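You operate a simulated robot arm through the tools that you are given. There is no shell and no other tool. Be economical: measure what you need, move in short steps, check, and stop when the job is done.

You run a simulated robot arm. Do the job below in one go: nothing can be reset, and whatever is moved stays where it is left.

Task
Put the silver large nut from the bench top on top of the silver sand tin.

The check looks at the end state, three seconds after you hand in, the way a careful person would. Anything else that was tipped, shoved, dropped, spilled or broken makes it a failure.

Robot
A 7-joint arm with a two-finger parallel gripper, fixed in place. Base frame: the origin is at the foot of the arm, x ahead of it, y to its left, z up; the work surface is at about z = 0. Readings come in mm, degrees, newtons and seconds.
With the tool pointing down near the work surface it reaches from about 240 to 620 mm from the base axis. Its first joint turns from -66.0 to 66.0 degrees. Payload 2.6 kg.
The tool frame sits at the grasp point between the pads (the TCP): z along the fingers, y along the line on which they close. The tips reach 30 mm beyond it. Largest opening 94 mm; finger width 28, thickness 10; the body of the gripper, 50 by 96 mm, starts 55 mm behind the TCP.
Orientation is that of the tool frame in the base frame, as a unit quaternion [w, x, y, z]. With the fingers straight down and closing along the base's y, the tool's x points along the base's -x, its y along +y and its z along -z.

Tools
- The arm moves only by the tool step_arm. Its argument "series" is a list of rows, each a list of 3 entries, a list of its own where there are three numbers: the shift along the tool's x, y, z in units of 150 mm (1.0 is 150 mm), then the turn, a rotation vector about the tool's x, y, z in units of 180 degrees (1.0 is 180 degrees), then the finger opening in m, from 0 to 0.094. In form: [[[x, y, z], [rx, ry, rz], jaw], ...]. A call has 1 to 20 rows; each row is the pose to reach, as a shift and turn from the pose commanded when the call began, along the tool's axes at that moment. A call with a number of a shift or a turn outside -1 to 1 is refused whole. Rows are played at 5 a second. More than 50 mm and 8.6 degrees between two rows, or a gripper value outside its range, and nothing of the call is played. A pose out of reach is approached as far as the arm can. The call stops where the force on the tool passes 40 N (or 10 N more than at its start, if that is more) or the arm is blocked; 0.2 s more then pass. Each finger travels about 72 mm/s and halts on what it meets, pressing with about 26 N; the grip force reading is that of the motor and also rises with nothing between the fingers. The clock runs only during rows and for 0.2 s after the last one: add rows that repeat a pose to give the fingers time. It gives the time, the measured TCP pose, the force on the tool (base axes), the opening and the grip force at its end, in the units of the frame above (readings bear some noise).
- Cameras (640 x 400 px; columns grow to the right, rows downward): "scene" is fixed at [11.3, 414.7, 572.5]; the picture's right is [-0.93, -0.36, 0.00], its down [-0.17, 0.45, -0.88] and it looks along [0.31, -0.82, -0.48] (base axes); focal length 324 px, centre (320, 200). "wrist" rides on the gripper at [76, 14, -102] in the tool frame; the picture's right is [-0.18, 0.98, 0.00], its down [-0.75, -0.14, -0.64] and it looks along [-0.63, -0.12, 0.77] (tool axes); focal length 243 px, centre (320, 200). There is no depth. A picture from a camera that has moved, and an enlarged one, comes with that camera's place and axes in the base frame and with its lens.
- snapshot(camera): a new picture of that camera. No time passes.
- enlarge(camera, box): a new picture of the part [left, top, right, bottom] of that camera's present view, enlarged. No time passes.
- sign_off(): hands the job in; it is judged then, once.

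Go step by step. Nothing tells you positions but the pictures and the camera data: compare them with the known pose of the tool, close in by small moves and look again before you grip or let go. The budget is 90 turns and 46 pictures, counting those below and the enlarged ones. Unless the task says otherwise, let go and move clear before handing in, and close with one line.

The tools are called as a command line: name --argument value ..., lists and objects as JSON in quotes. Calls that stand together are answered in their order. step_arm: Moves the arm, as the interface text tells. Its arguments: {"type":"object","properties":{"series":{"type":"array"}},"required":["series"]} The other tools are called the same way: snapshot (camera) takes a picture; enlarge (camera, box) takes an enlarged picture of a part of a camera's view; sign_off () hands the job in.

At the start:

```text
time_s: 0.0
ee_pos: [276.8, -185.4, 239.9]
tcp_rot: [0.0, -0.001, 1.0, 0.0]
contact_force: [0.3, 0.3, 0.7]
grip_width: 94.1
grip_force: 0.2
```

scene: 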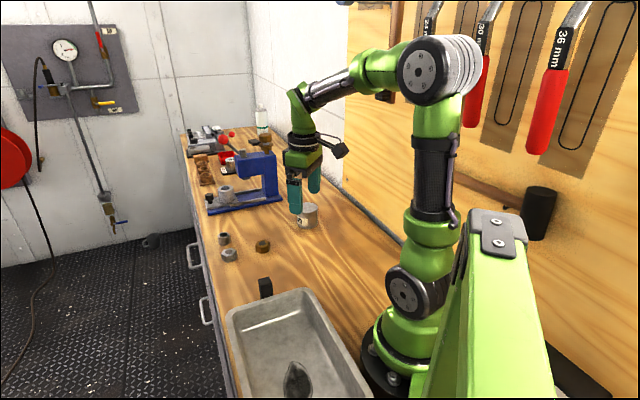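
wrist: 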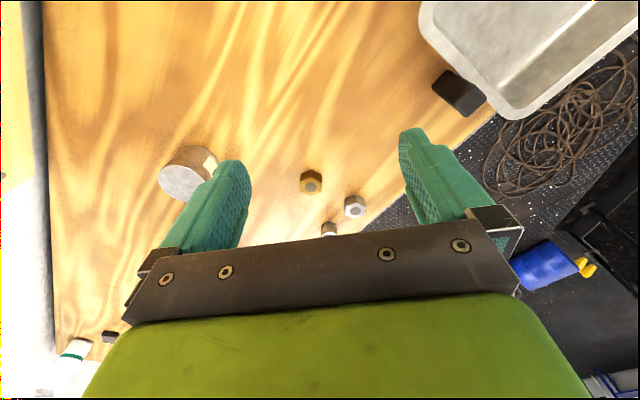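

I see several nuts on the bench (brass, silver and others) and a tin near the gripper. I'll enlarge both views to tell them apart.

enlarge --camera "scene" --box '[180, 170, 340, 300]'

enlarge --camera "wrist" --box '[150, 120, 400, 250]'

```text
3.08 times, centred on (260, 235) of scene
camera zoom: at [11.3, 414.7, 572.5], right [-0.93, -0.36, 0.0], down [-0.17, 0.45, -0.88], along [0.31, -0.82, -0.48], focal length 997 px, centre (505, 92)
```

zoom: 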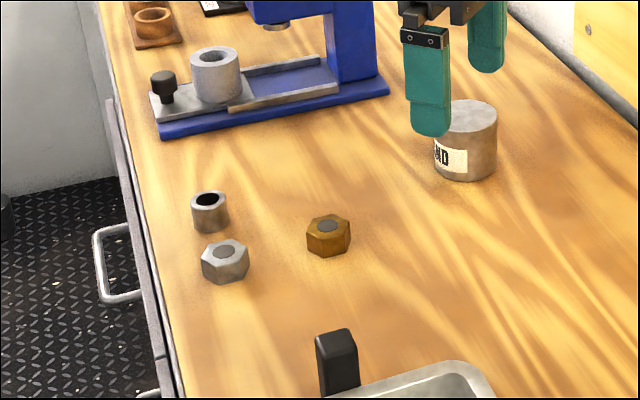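

```text
2.56 times, centred on (275, 185) of wrist
camera zoom: at [201.2, -170.8, 343.5], right [0.18, 0.98, 0.0], down [0.75, -0.14, 0.64], along [0.63, -0.12, -0.77], focal length 621 px, centre (435, 238)
```

zoom: 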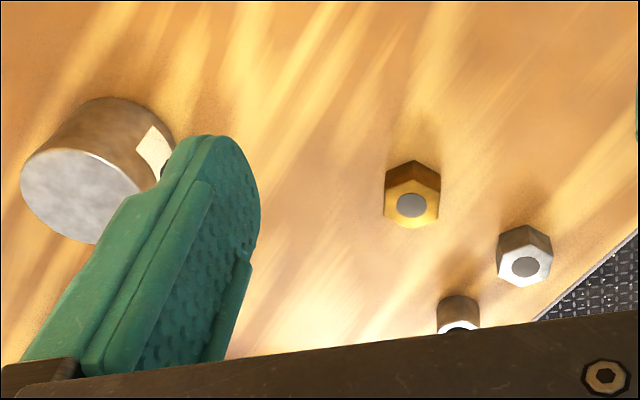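

The silver hex nut is at about (497, -163), the spacer at (548, -216), the brass nut at (433, -231), and the SAND tin at about (370, -410) with its top near z = 50. I'll move over the silver nut while staying high.

step_arm --series '[[[-0.2, 0.02, 0], [0, 0, 0], 0.094], [[-0.45, 0.05, 0], [0, 0, 0], 0.094], [[-0.7, 0.1, 0], [0, 0, 0], 0.094], [[-0.95, 0.147, 0], [0, 0, 0], 0.094], [[-0.95, 0.147, 0], [0, 0, 0], 0.094]]'

step_arm --series '[[[-0.2, 0, 0.1], [0, 0, 0], 0.094], [[-0.4, 0, 0.3], [0, 0, 0], 0.094], [[-0.517, 0, 0.5], [0, 0, 0], 0.094], [[-0.517, 0, 0.65], [0, 0, 0], 0.094], [[-0.517, 0, 0.65], [0, 0, 0], 0.094]]'

snapshot --camera "wrist"

snapshot --camera "scene"

```text
time_s: 1.2
ee_pos: [421.4, -163.2, 239.9]
tcp_rot: [0.0, 0.002, 1.0, -0.001]
contact_force: [0.2, 0.0, 0.3]
grip_width: 93.8
grip_force: 0.1
```

```text
time_s: 2.4
ee_pos: [498.3, -164.7, 142.7]
tcp_rot: [0.0, 0.0, 1.0, 0.0]
contact_force: [0.3, -0.7, -0.2]
grip_width: 93.8
grip_force: 0.0
```

```text
41 pictures are left
camera wrist: at [421.9, -149.9, 246.7], right [0.18, 0.98, 0.0], down [0.75, -0.14, 0.64], along [0.63, -0.12, -0.77], focal length 243 px, centre (320, 200)
```

wrist: 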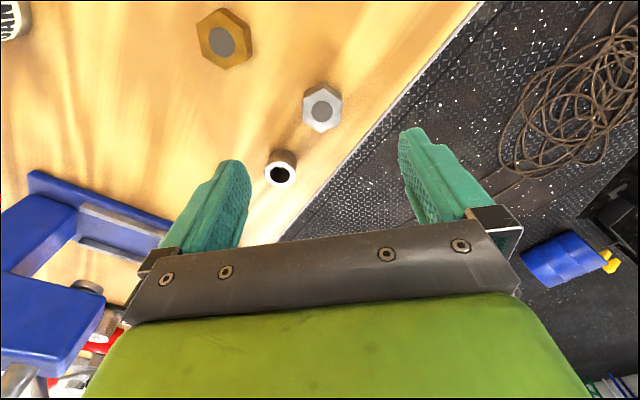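

```text
40 pictures are left
```

scene: 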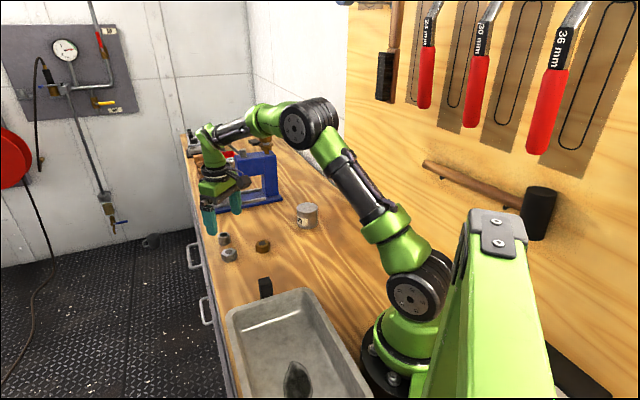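

Now I'll zoom in on the nut to fix its position and how its hexagon is turned, and look at the tin as well.

enlarge --camera "wrist" --box '[272, 80, 372, 142]'

enlarge --camera "scene" --box '[270, 190, 350, 240]'

enlarge --camera "scene" --box '[200, 225, 264, 265]'

```text
6.40 times, centred on (322, 111) of wrist
camera zoom: at [421.9, -149.9, 246.7], right [0.18, 0.98, 0.0], down [0.75, -0.14, 0.64], along [0.63, -0.12, -0.77], focal length 1553 px, centre (307, 770)
```

zoom: 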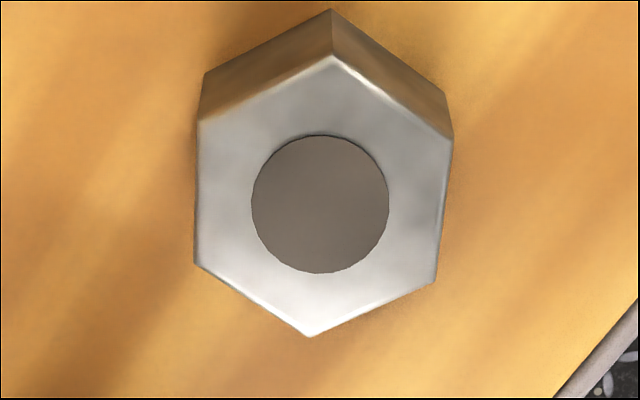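

```text
8.00 times, centred on (310, 215) of scene
camera zoom: at [11.3, 414.7, 572.5], right [-0.93, -0.36, 0.0], down [-0.17, 0.45, -0.88], along [0.31, -0.82, -0.48], focal length 2592 px, centre (400, 80)
```

zoom: 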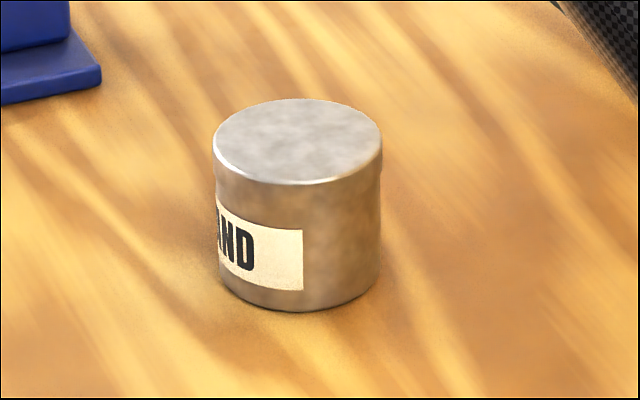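

```text
10.00 times, centred on (232, 245) of scene
camera zoom: at [11.3, 414.7, 572.5], right [-0.93, -0.36, 0.0], down [-0.17, 0.45, -0.88], along [0.31, -0.82, -0.48], focal length 3240 px, centre (1200, -250)
```

zoom: 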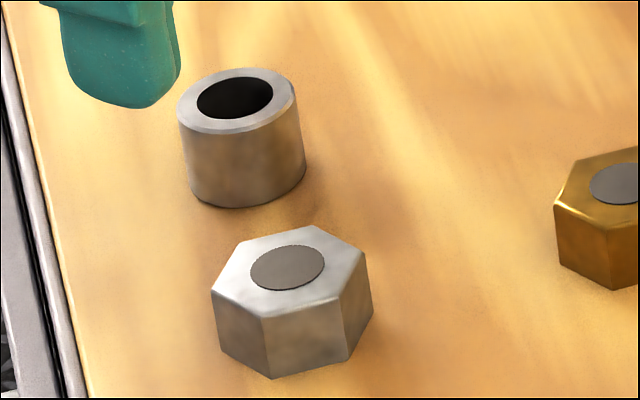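

The nut's centre is about (502, -163.4). It measures 35.6 mm across flats and 22 mm high, with flats running at -14.8°, so I'll turn the tool 14.8°, narrow the jaws and come down partway.

step_arm --series '[[[-0.015, 0.003, 0.05], [0, 0, 0.041], 0.08], [[-0.027, 0.003, 0.1], [0, 0, 0.082], 0.07], [[-0.027, 0.003, 0.25], [0, 0, 0.082], 0.065], [[-0.027, 0.003, 0.4], [0, 0, 0.082], 0.065], [[-0.027, 0.003, 0.4], [0, 0, 0.082], 0.065]]'

snapshot --camera "wrist"

```text
time_s: 3.6
ee_pos: [501.2, -164.3, 82.6]
tcp_rot: [0.0, 0.129, 0.992, 0.0]
contact_force: [1.2, -0.4, 0.4]
grip_width: 64.9
grip_force: 0.0
```

```text
36 pictures are left
camera wrist: at [431.5, -130.4, 185.9], right [0.43, 0.9, 0.0], down [0.69, -0.33, 0.64], along [0.58, -0.28, -0.77], focal length 243 px, centre (320, 200)
```

wrist: 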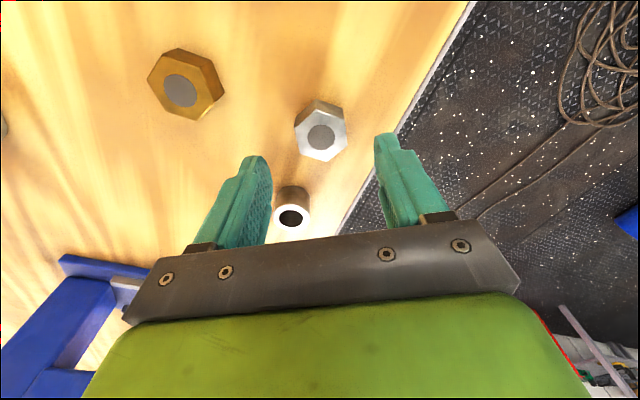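

The nut's projection lands exactly where it should be under the TCP. I'll descend to about z = 36 and check before closing.

step_arm --series '[[[0, 0, 0.1], [0, 0, 0], 0.065], [[0, 0, 0.2], [0, 0, 0], 0.065], [[0, 0, 0.26], [0, 0, 0], 0.065], [[0, 0, 0.31], [0, 0, 0], 0.065], [[0, 0, 0.31], [0, 0, 0], 0.065]]'

snapshot --camera "wrist"

enlarge --camera "scene" --box '[190, 200, 286, 260]'

```text
time_s: 4.8
ee_pos: [499.8, -161.8, 37.1]
tcp_rot: [0.0, 0.129, 0.992, -0.001]
contact_force: [0.3, 0.3, -0.5]
grip_width: 65.2
grip_force: 0.1
```

```text
35 pictures are left
camera wrist: at [430.7, -129.5, 140.4], right [0.43, 0.9, 0.0], down [0.69, -0.33, 0.64], along [0.58, -0.28, -0.77], focal length 243 px, centre (320, 200)
```

wrist: 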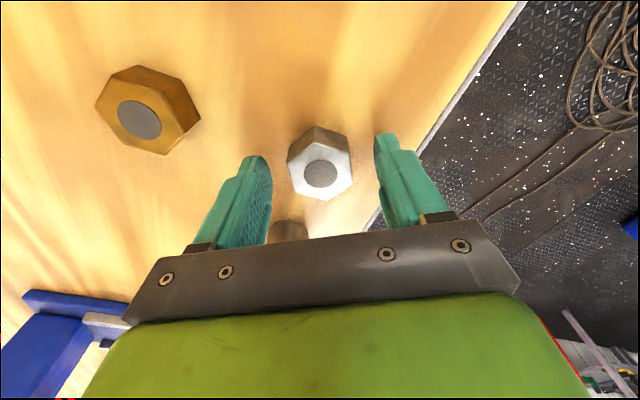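

```text
6.67 times, centred on (238, 230) of scene
camera zoom: at [11.3, 414.7, 572.5], right [-0.93, -0.36, 0.0], down [-0.17, 0.45, -0.88], along [0.31, -0.82, -0.48], focal length 2160 px, centre (867, 0)
```

zoom: 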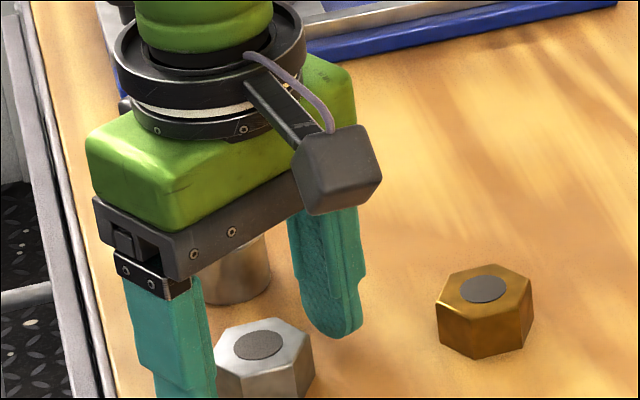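

The nut is centred between the fingers, so I'll go 2 mm lower and close.

step_arm --series '[[[0, 0, 0.015], [0, 0, 0], 0.065], [[0, 0, 0.015], [0, 0, 0], 0.05], [[0, 0, 0.015], [0, 0, 0], 0.04], [[0, 0, 0.015], [0, 0, 0], 0.03], [[0, 0, 0.015], [0, 0, 0], 0.025], [[0, 0, 0.015], [0, 0, 0], 0.025], [[0, 0, 0.015], [0, 0, 0], 0.025]]'

snapshot --camera "wrist"

```text
time_s: 6.4
ee_pos: [500.5, -161.8, 33.7]
tcp_rot: [-0.001, 0.128, 0.992, 0.0]
contact_force: [-0.2, 0.5, 1.8]
grip_width: 40.9
grip_force: 26.0
```

```text
33 pictures are left
camera wrist: at [430.6, -129.1, 137.3], right [0.43, 0.9, 0.0], down [0.69, -0.33, 0.64], along [0.58, -0.28, -0.77], focal length 243 px, centre (320, 200)
```

wrist: 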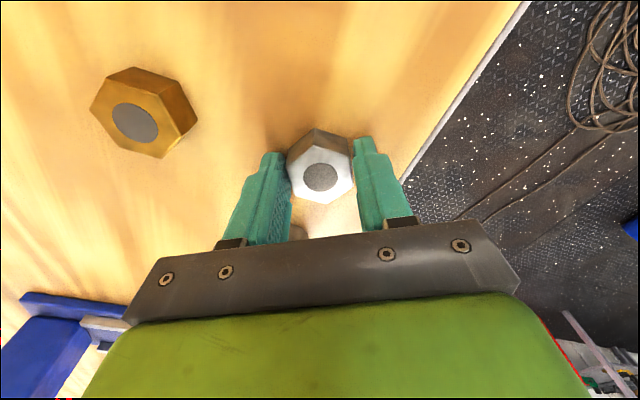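

The fingers stopped at 40.9 mm with 26 N, wider than the 36 mm I measured. I'll look closely before lifting.

enlarge --camera "wrist" --box '[256, 110, 400, 200]'

```text
4.44 times, centred on (328, 155) of wrist
camera zoom: at [430.6, -129.1, 137.3], right [0.43, 0.9, 0.0], down [0.69, -0.33, 0.64], along [0.58, -0.28, -0.77], focal length 1078 px, centre (284, 400)
```

zoom: 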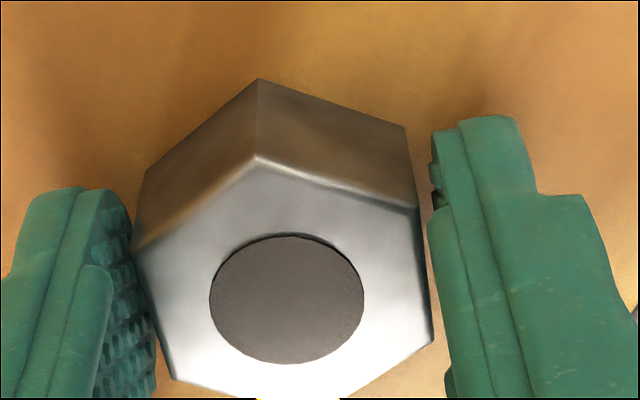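

The nut is aligned and the grip force is up, so visible pad texture may explain the small gap. I'll test with a small lift and look again.

step_arm --series '[[[0, 0, 0], [0, 0, 0], 0.02], [[0, 0, -0.03], [0, 0, 0], 0.02], [[0, 0, -0.08], [0, 0, 0], 0.02], [[0, 0, -0.13], [0, 0, 0], 0.02], [[0, 0, -0.13], [0, 0, 0], 0.02]]'

enlarge --camera "wrist" --box '[240, 100, 400, 200]'

enlarge --camera "scene" --box '[190, 200, 286, 260]'

```text
time_s: 7.6
ee_pos: [500.6, -161.9, 53.1]
tcp_rot: [0.0, 0.129, 0.992, -0.001]
contact_force: [0.4, 0.2, -1.5]
grip_width: 40.7
grip_force: 26.6
```

```text
4.00 times, centred on (320, 150) of wrist
camera zoom: at [430.9, -129.7, 156.4], right [0.43, 0.9, 0.0], down [0.69, -0.33, 0.64], along [0.58, -0.28, -0.77], focal length 970 px, centre (320, 400)
```

zoom: 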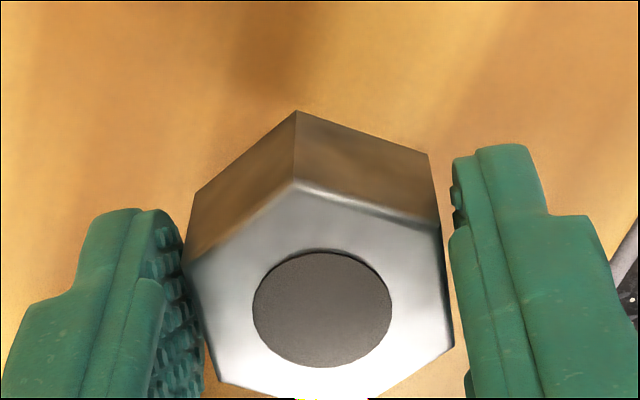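

```text
6.67 times, centred on (238, 230) of scene
camera zoom: at [11.3, 414.7, 572.5], right [-0.93, -0.36, 0.0], down [-0.17, 0.45, -0.88], along [0.31, -0.82, -0.48], focal length 2160 px, centre (867, 0)
```

zoom: 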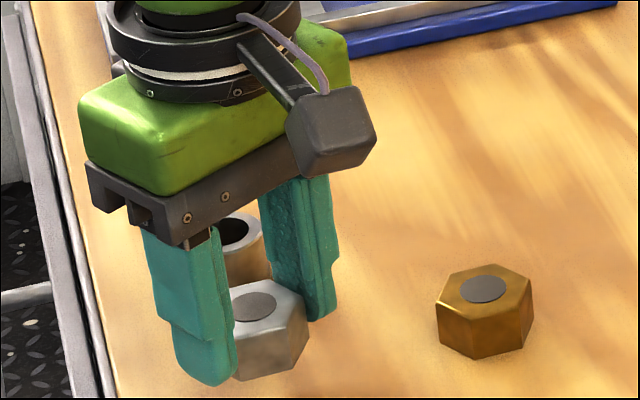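

The nut is held firmly: it lifted 19 mm with the gripper, and its bottom is about 33.7 mm below the TCP. I put the tin at about (365, -401) with its top near z = 60. I'll raise and go halfway for a better look at it.

step_arm --series '[[[0, 0, -0.2], [0, 0, 0], 0.02], [[0, 0, -0.45], [0, 0, 0], 0.02], [[0, 0, -0.67], [0, 0, 0], 0.02], [[0.06, -0.15, -0.8], [0, 0, 0], 0.02], [[0.12, -0.35, -0.8], [0, 0, 0], 0.02], [[0.18, -0.55, -0.8], [0, 0, 0], 0.02], [[0.23, -0.75, -0.8], [0, 0, 0], 0.02], [[0.23, -0.9, -0.8], [0, 0, 0], 0.02], [[0.23, -0.9, -0.8], [0, 0, 0], 0.02]]'

snapshot --camera "wrist"

```text
time_s: 9.6
ee_pos: [435.4, -286.7, 174.6]
tcp_rot: [0.0, 0.129, 0.992, 0.0]
contact_force: [0.3, -0.3, -1.4]
grip_width: 40.8
grip_force: 26.6
```

```text
29 pictures are left
camera wrist: at [365.0, -253.1, 277.0], right [0.43, 0.9, 0.0], down [0.69, -0.33, 0.64], along [0.58, -0.28, -0.77], focal length 243 px, centre (320, 200)
```

wrist: 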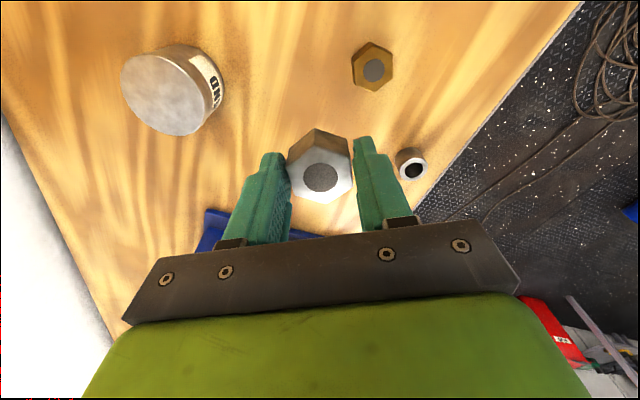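

The tin's top centre is confirmed at about (366, -400). I'll move above it at the same height and check from both cameras.

step_arm --series '[[[0.06, -0.15, 0], [0, 0, 0], 0.02], [[0.12, -0.35, 0], [0, 0, 0], 0.02], [[0.18, -0.55, 0], [0, 0, 0], 0.02], [[0.23, -0.75, 0], [0, 0, 0], 0.02], [[0.255, -0.848, 0], [0, 0, 0], 0.02], [[0.255, -0.848, 0], [0, 0, 0], 0.02]]'

snapshot --camera "wrist"

enlarge --camera "scene" --box '[246, 150, 374, 230]'

```text
time_s: 11.0
ee_pos: [366.1, -398.4, 171.5]
tcp_rot: [0.001, 0.129, 0.992, -0.001]
contact_force: [-0.9, -0.5, -1.5]
grip_width: 40.9
grip_force: 26.1
```

```text
28 pictures are left
camera wrist: at [295.5, -365.8, 275.2], right [0.43, 0.9, 0.0], down [0.69, -0.33, 0.64], along [0.58, -0.28, -0.77], focal length 243 px, centre (320, 200)
```

wrist: 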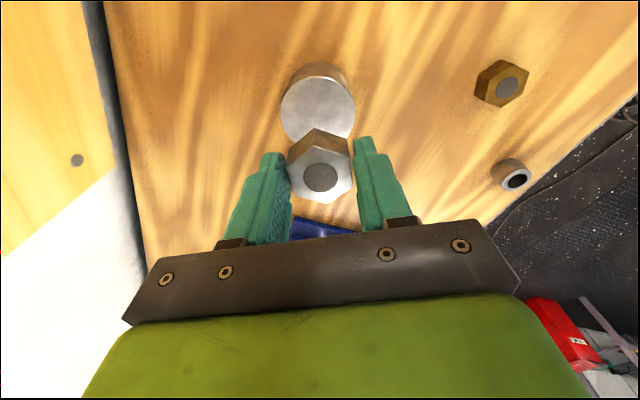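

```text
5.00 times, centred on (310, 190) of scene
camera zoom: at [11.3, 414.7, 572.5], right [-0.93, -0.36, 0.0], down [-0.17, 0.45, -0.88], along [0.31, -0.82, -0.48], focal length 1620 px, centre (370, 250)
```

zoom: 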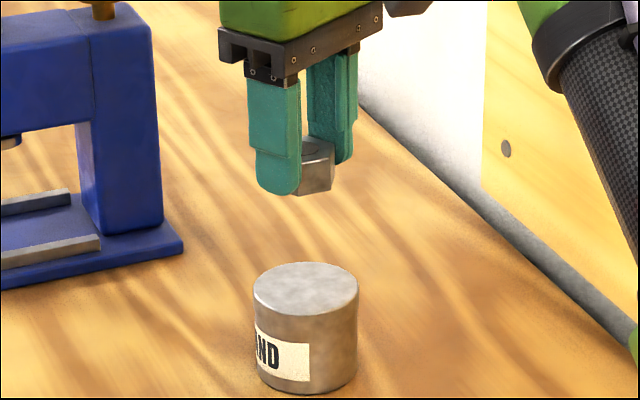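

The nut is centred above the tin in both views. I'll descend until its bottom is about 12 mm above the estimated tin top and recheck.

step_arm --series '[[[0, 0, 0.1], [0, 0, 0], 0.02], [[0, 0, 0.25], [0, 0, 0], 0.02], [[0, 0, 0.38], [0, 0, 0], 0.02], [[0, 0, 0.44], [0, 0, 0], 0.02], [[0, 0, 0.44], [0, 0, 0], 0.02]]'

enlarge --camera "wrist" --box '[240, 80, 400, 180]'

enlarge --camera "scene" --box '[270, 185, 350, 235]'

```text
time_s: 12.2
ee_pos: [364.3, -397.4, 107.2]
tcp_rot: [0.0, 0.129, 0.992, 0.0]
contact_force: [-0.2, 0.4, -0.9]
grip_width: 40.9
grip_force: 25.9
```

```text
4.00 times, centred on (320, 130) of wrist
camera zoom: at [294.0, -364.3, 210.5], right [0.43, 0.9, 0.0], down [0.69, -0.33, 0.64], along [0.58, -0.28, -0.77], focal length 970 px, centre (320, 480)
```

zoom: 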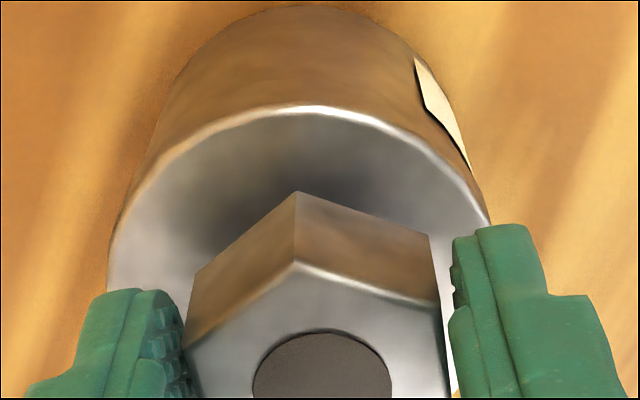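

```text
8.00 times, centred on (310, 210) of scene
camera zoom: at [11.3, 414.7, 572.5], right [-0.93, -0.36, 0.0], down [-0.17, 0.45, -0.88], along [0.31, -0.82, -0.48], focal length 2592 px, centre (400, 120)
```

zoom: 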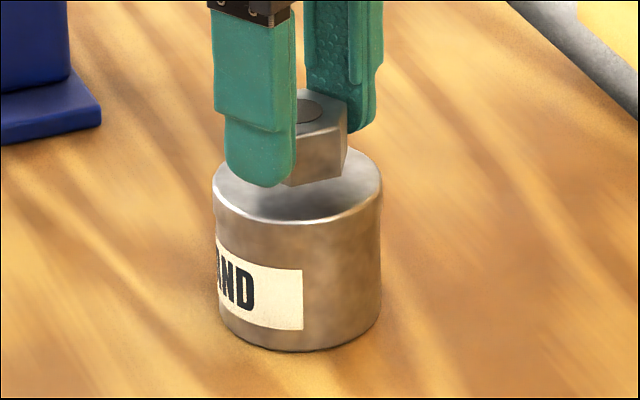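

The nut sits about 4–5 mm off the tin's centre. I'll shift by (+3, -4) mm and lower it to about 3 mm above the tin.

step_arm --series '[[[-0.013, -0.01, 0], [0, 0, 0], 0.02], [[-0.026, -0.021, 0.02], [0, 0, 0], 0.02], [[-0.026, -0.021, 0.05], [0, 0, 0], 0.02], [[-0.026, -0.021, 0.07], [0, 0, 0], 0.02], [[-0.026, -0.021, 0.07], [0, 0, 0], 0.02]]'

enlarge --camera "wrist" --box '[240, 90, 400, 190]'

enlarge --camera "scene" --box '[270, 185, 350, 235]'

```text
time_s: 13.4
ee_pos: [367.3, -399.9, 95.3]
tcp_rot: [0.001, 0.128, 0.992, -0.001]
contact_force: [-0.5, -0.1, -0.5]
grip_width: 40.8
grip_force: 25.4
```

```text
4.00 times, centred on (320, 140) of wrist
camera zoom: at [296.7, -368.3, 199.5], right [0.43, 0.9, 0.0], down [0.69, -0.33, 0.64], along [0.58, -0.28, -0.77], focal length 970 px, centre (320, 440)
```

zoom: 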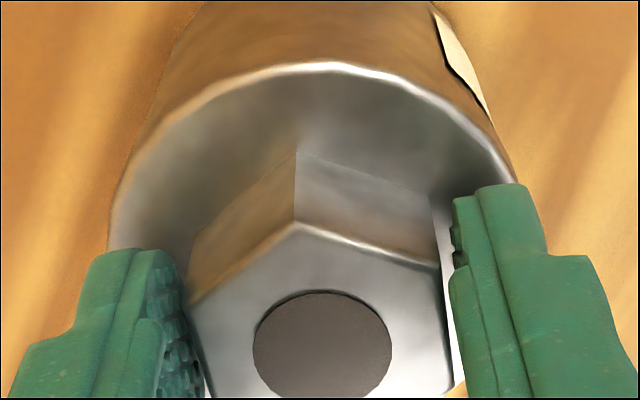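

```text
8.00 times, centred on (310, 210) of scene
camera zoom: at [11.3, 414.7, 572.5], right [-0.93, -0.36, 0.0], down [-0.17, 0.45, -0.88], along [0.31, -0.82, -0.48], focal length 2592 px, centre (400, 120)
```

zoom: 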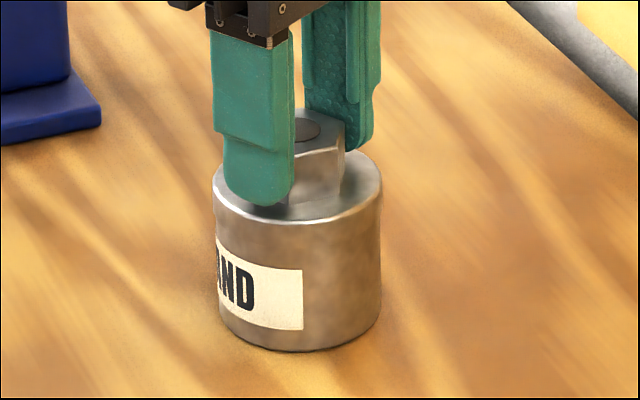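

It is centred within a few mm and has nearly touched. I'll lower in sub-millimetre steps and watch the force.

step_arm --series '[[[0, 0, 0.005], [0, 0, 0], 0.02], [[0, 0, 0.01], [0, 0, 0], 0.02], [[0, 0, 0.01], [0, 0, 0], 0.02]]'

step_arm --series '[[[0, 0, 0.004], [0, 0, 0], 0.02], [[0, 0, 0.007], [0, 0, 0], 0.02], [[0, 0, 0.007], [0, 0, 0], 0.02]]'

enlarge --camera "scene" --box '[280, 190, 340, 228]'

```text
time_s: 14.2
ee_pos: [366.7, -401.8, 95.0]
tcp_rot: [0.0, 0.128, 0.992, -0.001]
contact_force: [-0.8, 3.1, 8.6]
grip_width: 40.9
grip_force: 25.9
```

```text
time_s: 15.0
ee_pos: [366.5, -402.3, 94.6]
tcp_rot: [0.001, 0.128, 0.992, 0.0]
contact_force: [4.0, -0.3, 9.9]
grip_width: 40.7
grip_force: 25.9
```

```text
10.53 times, centred on (310, 209) of scene
camera zoom: at [11.2, 414.8, 572.4], right [-0.93, -0.36, 0.0], down [-0.17, 0.45, -0.88], along [0.31, -0.82, -0.48], focal length 3411 px, centre (425, 105)
```

zoom: 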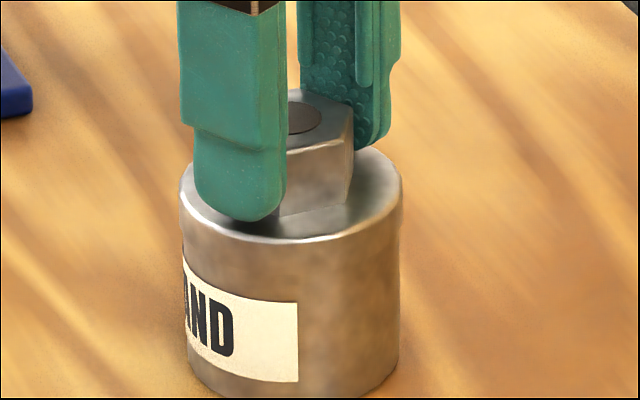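

Contact is at about 9 N, so the nut is seated on the tin. I'll unload slightly and open in small steps.

step_arm --series '[[[0, 0, -0.005], [0, 0, 0], 0.03], [[0, 0, -0.005], [0, 0, 0], 0.038], [[0, 0, -0.005], [0, 0, 0], 0.043], [[0, 0, -0.005], [0, 0, 0], 0.048], [[0, 0, -0.005], [0, 0, 0], 0.056], [[0, 0, -0.005], [0, 0, 0], 0.064], [[0, 0, -0.005], [0, 0, 0], 0.07], [[0, 0, -0.005], [0, 0, 0], 0.07]]'

snapshot --camera "wrist"

```text
time_s: 16.8
ee_pos: [365.4, -401.8, 93.9]
tcp_rot: [0.0, 0.129, 0.992, 0.0]
contact_force: [0.2, -0.2, -0.4]
grip_width: 70.0
grip_force: 0.0
```

```text
21 pictures are left
camera wrist: at [296.3, -368.9, 198.5], right [0.43, 0.9, 0.0], down [0.69, -0.33, 0.64], along [0.58, -0.28, -0.77], focal length 243 px, centre (320, 200)
```

wrist: 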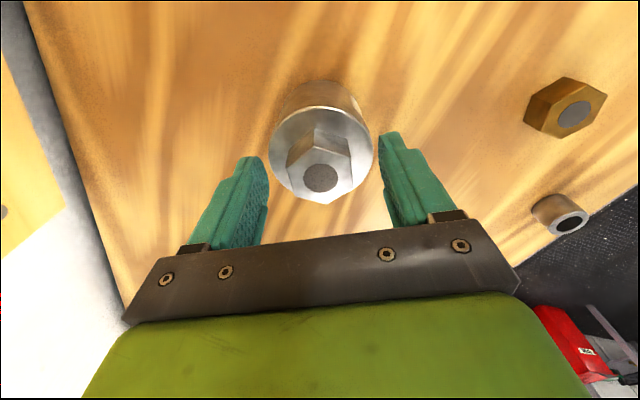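

The nut is resting on the tin and the fingers are clear of it. I'll retreat straight up and look once more.

step_arm --series '[[[0, 0, -0.1], [0, 0, 0], 0.07], [[0, 0, -0.3], [0, 0, 0], 0.07], [[0, 0, -0.55], [0, 0, 0], 0.07], [[0, 0, -0.8], [0, 0, 0], 0.07], [[0, 0, -0.9], [0, 0, 0], 0.07], [[0, 0, -0.9], [0, 0, 0], 0.07]]'

snapshot --camera "wrist"

enlarge --camera "scene" --box '[190, 160, 350, 260]'

```text
time_s: 18.2
ee_pos: [366.8, -400.4, 229.6]
tcp_rot: [-0.001, 0.129, 0.992, 0.0]
contact_force: [0.1, 0.1, -0.5]
grip_width: 70.2
grip_force: 0.0
```

```text
20 pictures are left
camera wrist: at [296.8, -368.6, 333.4], right [0.43, 0.9, 0.0], down [0.69, -0.33, 0.64], along [0.58, -0.28, -0.77], focal length 243 px, centre (320, 200)
```

wrist: 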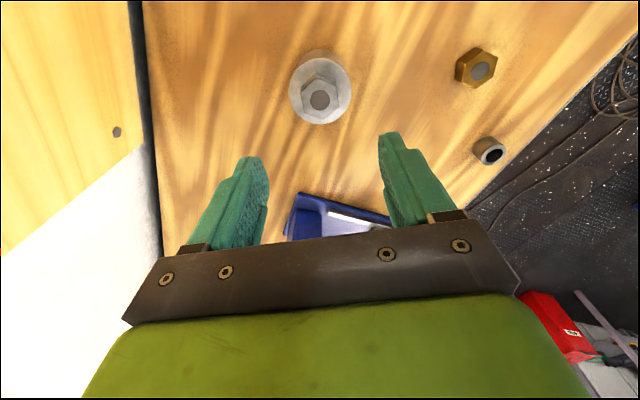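

```text
4.00 times, centred on (270, 210) of scene
camera zoom: at [11.3, 414.7, 572.5], right [-0.93, -0.36, 0.0], down [-0.17, 0.45, -0.88], along [0.31, -0.82, -0.48], focal length 1296 px, centre (520, 160)
```

zoom: 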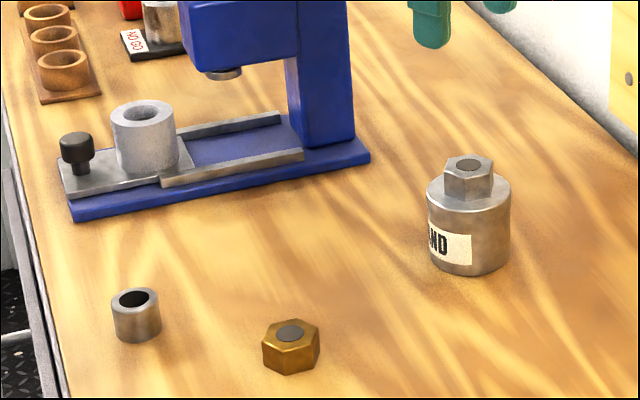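

The nut sits flat and centred on the sand tin, nothing else has moved, and the gripper is clear, so I'm handing in.

sign_off

```text
The job is handed in.
```

The silver large nut is on top of the silver sand tin, resting flat near its centre, and the job is handed in.
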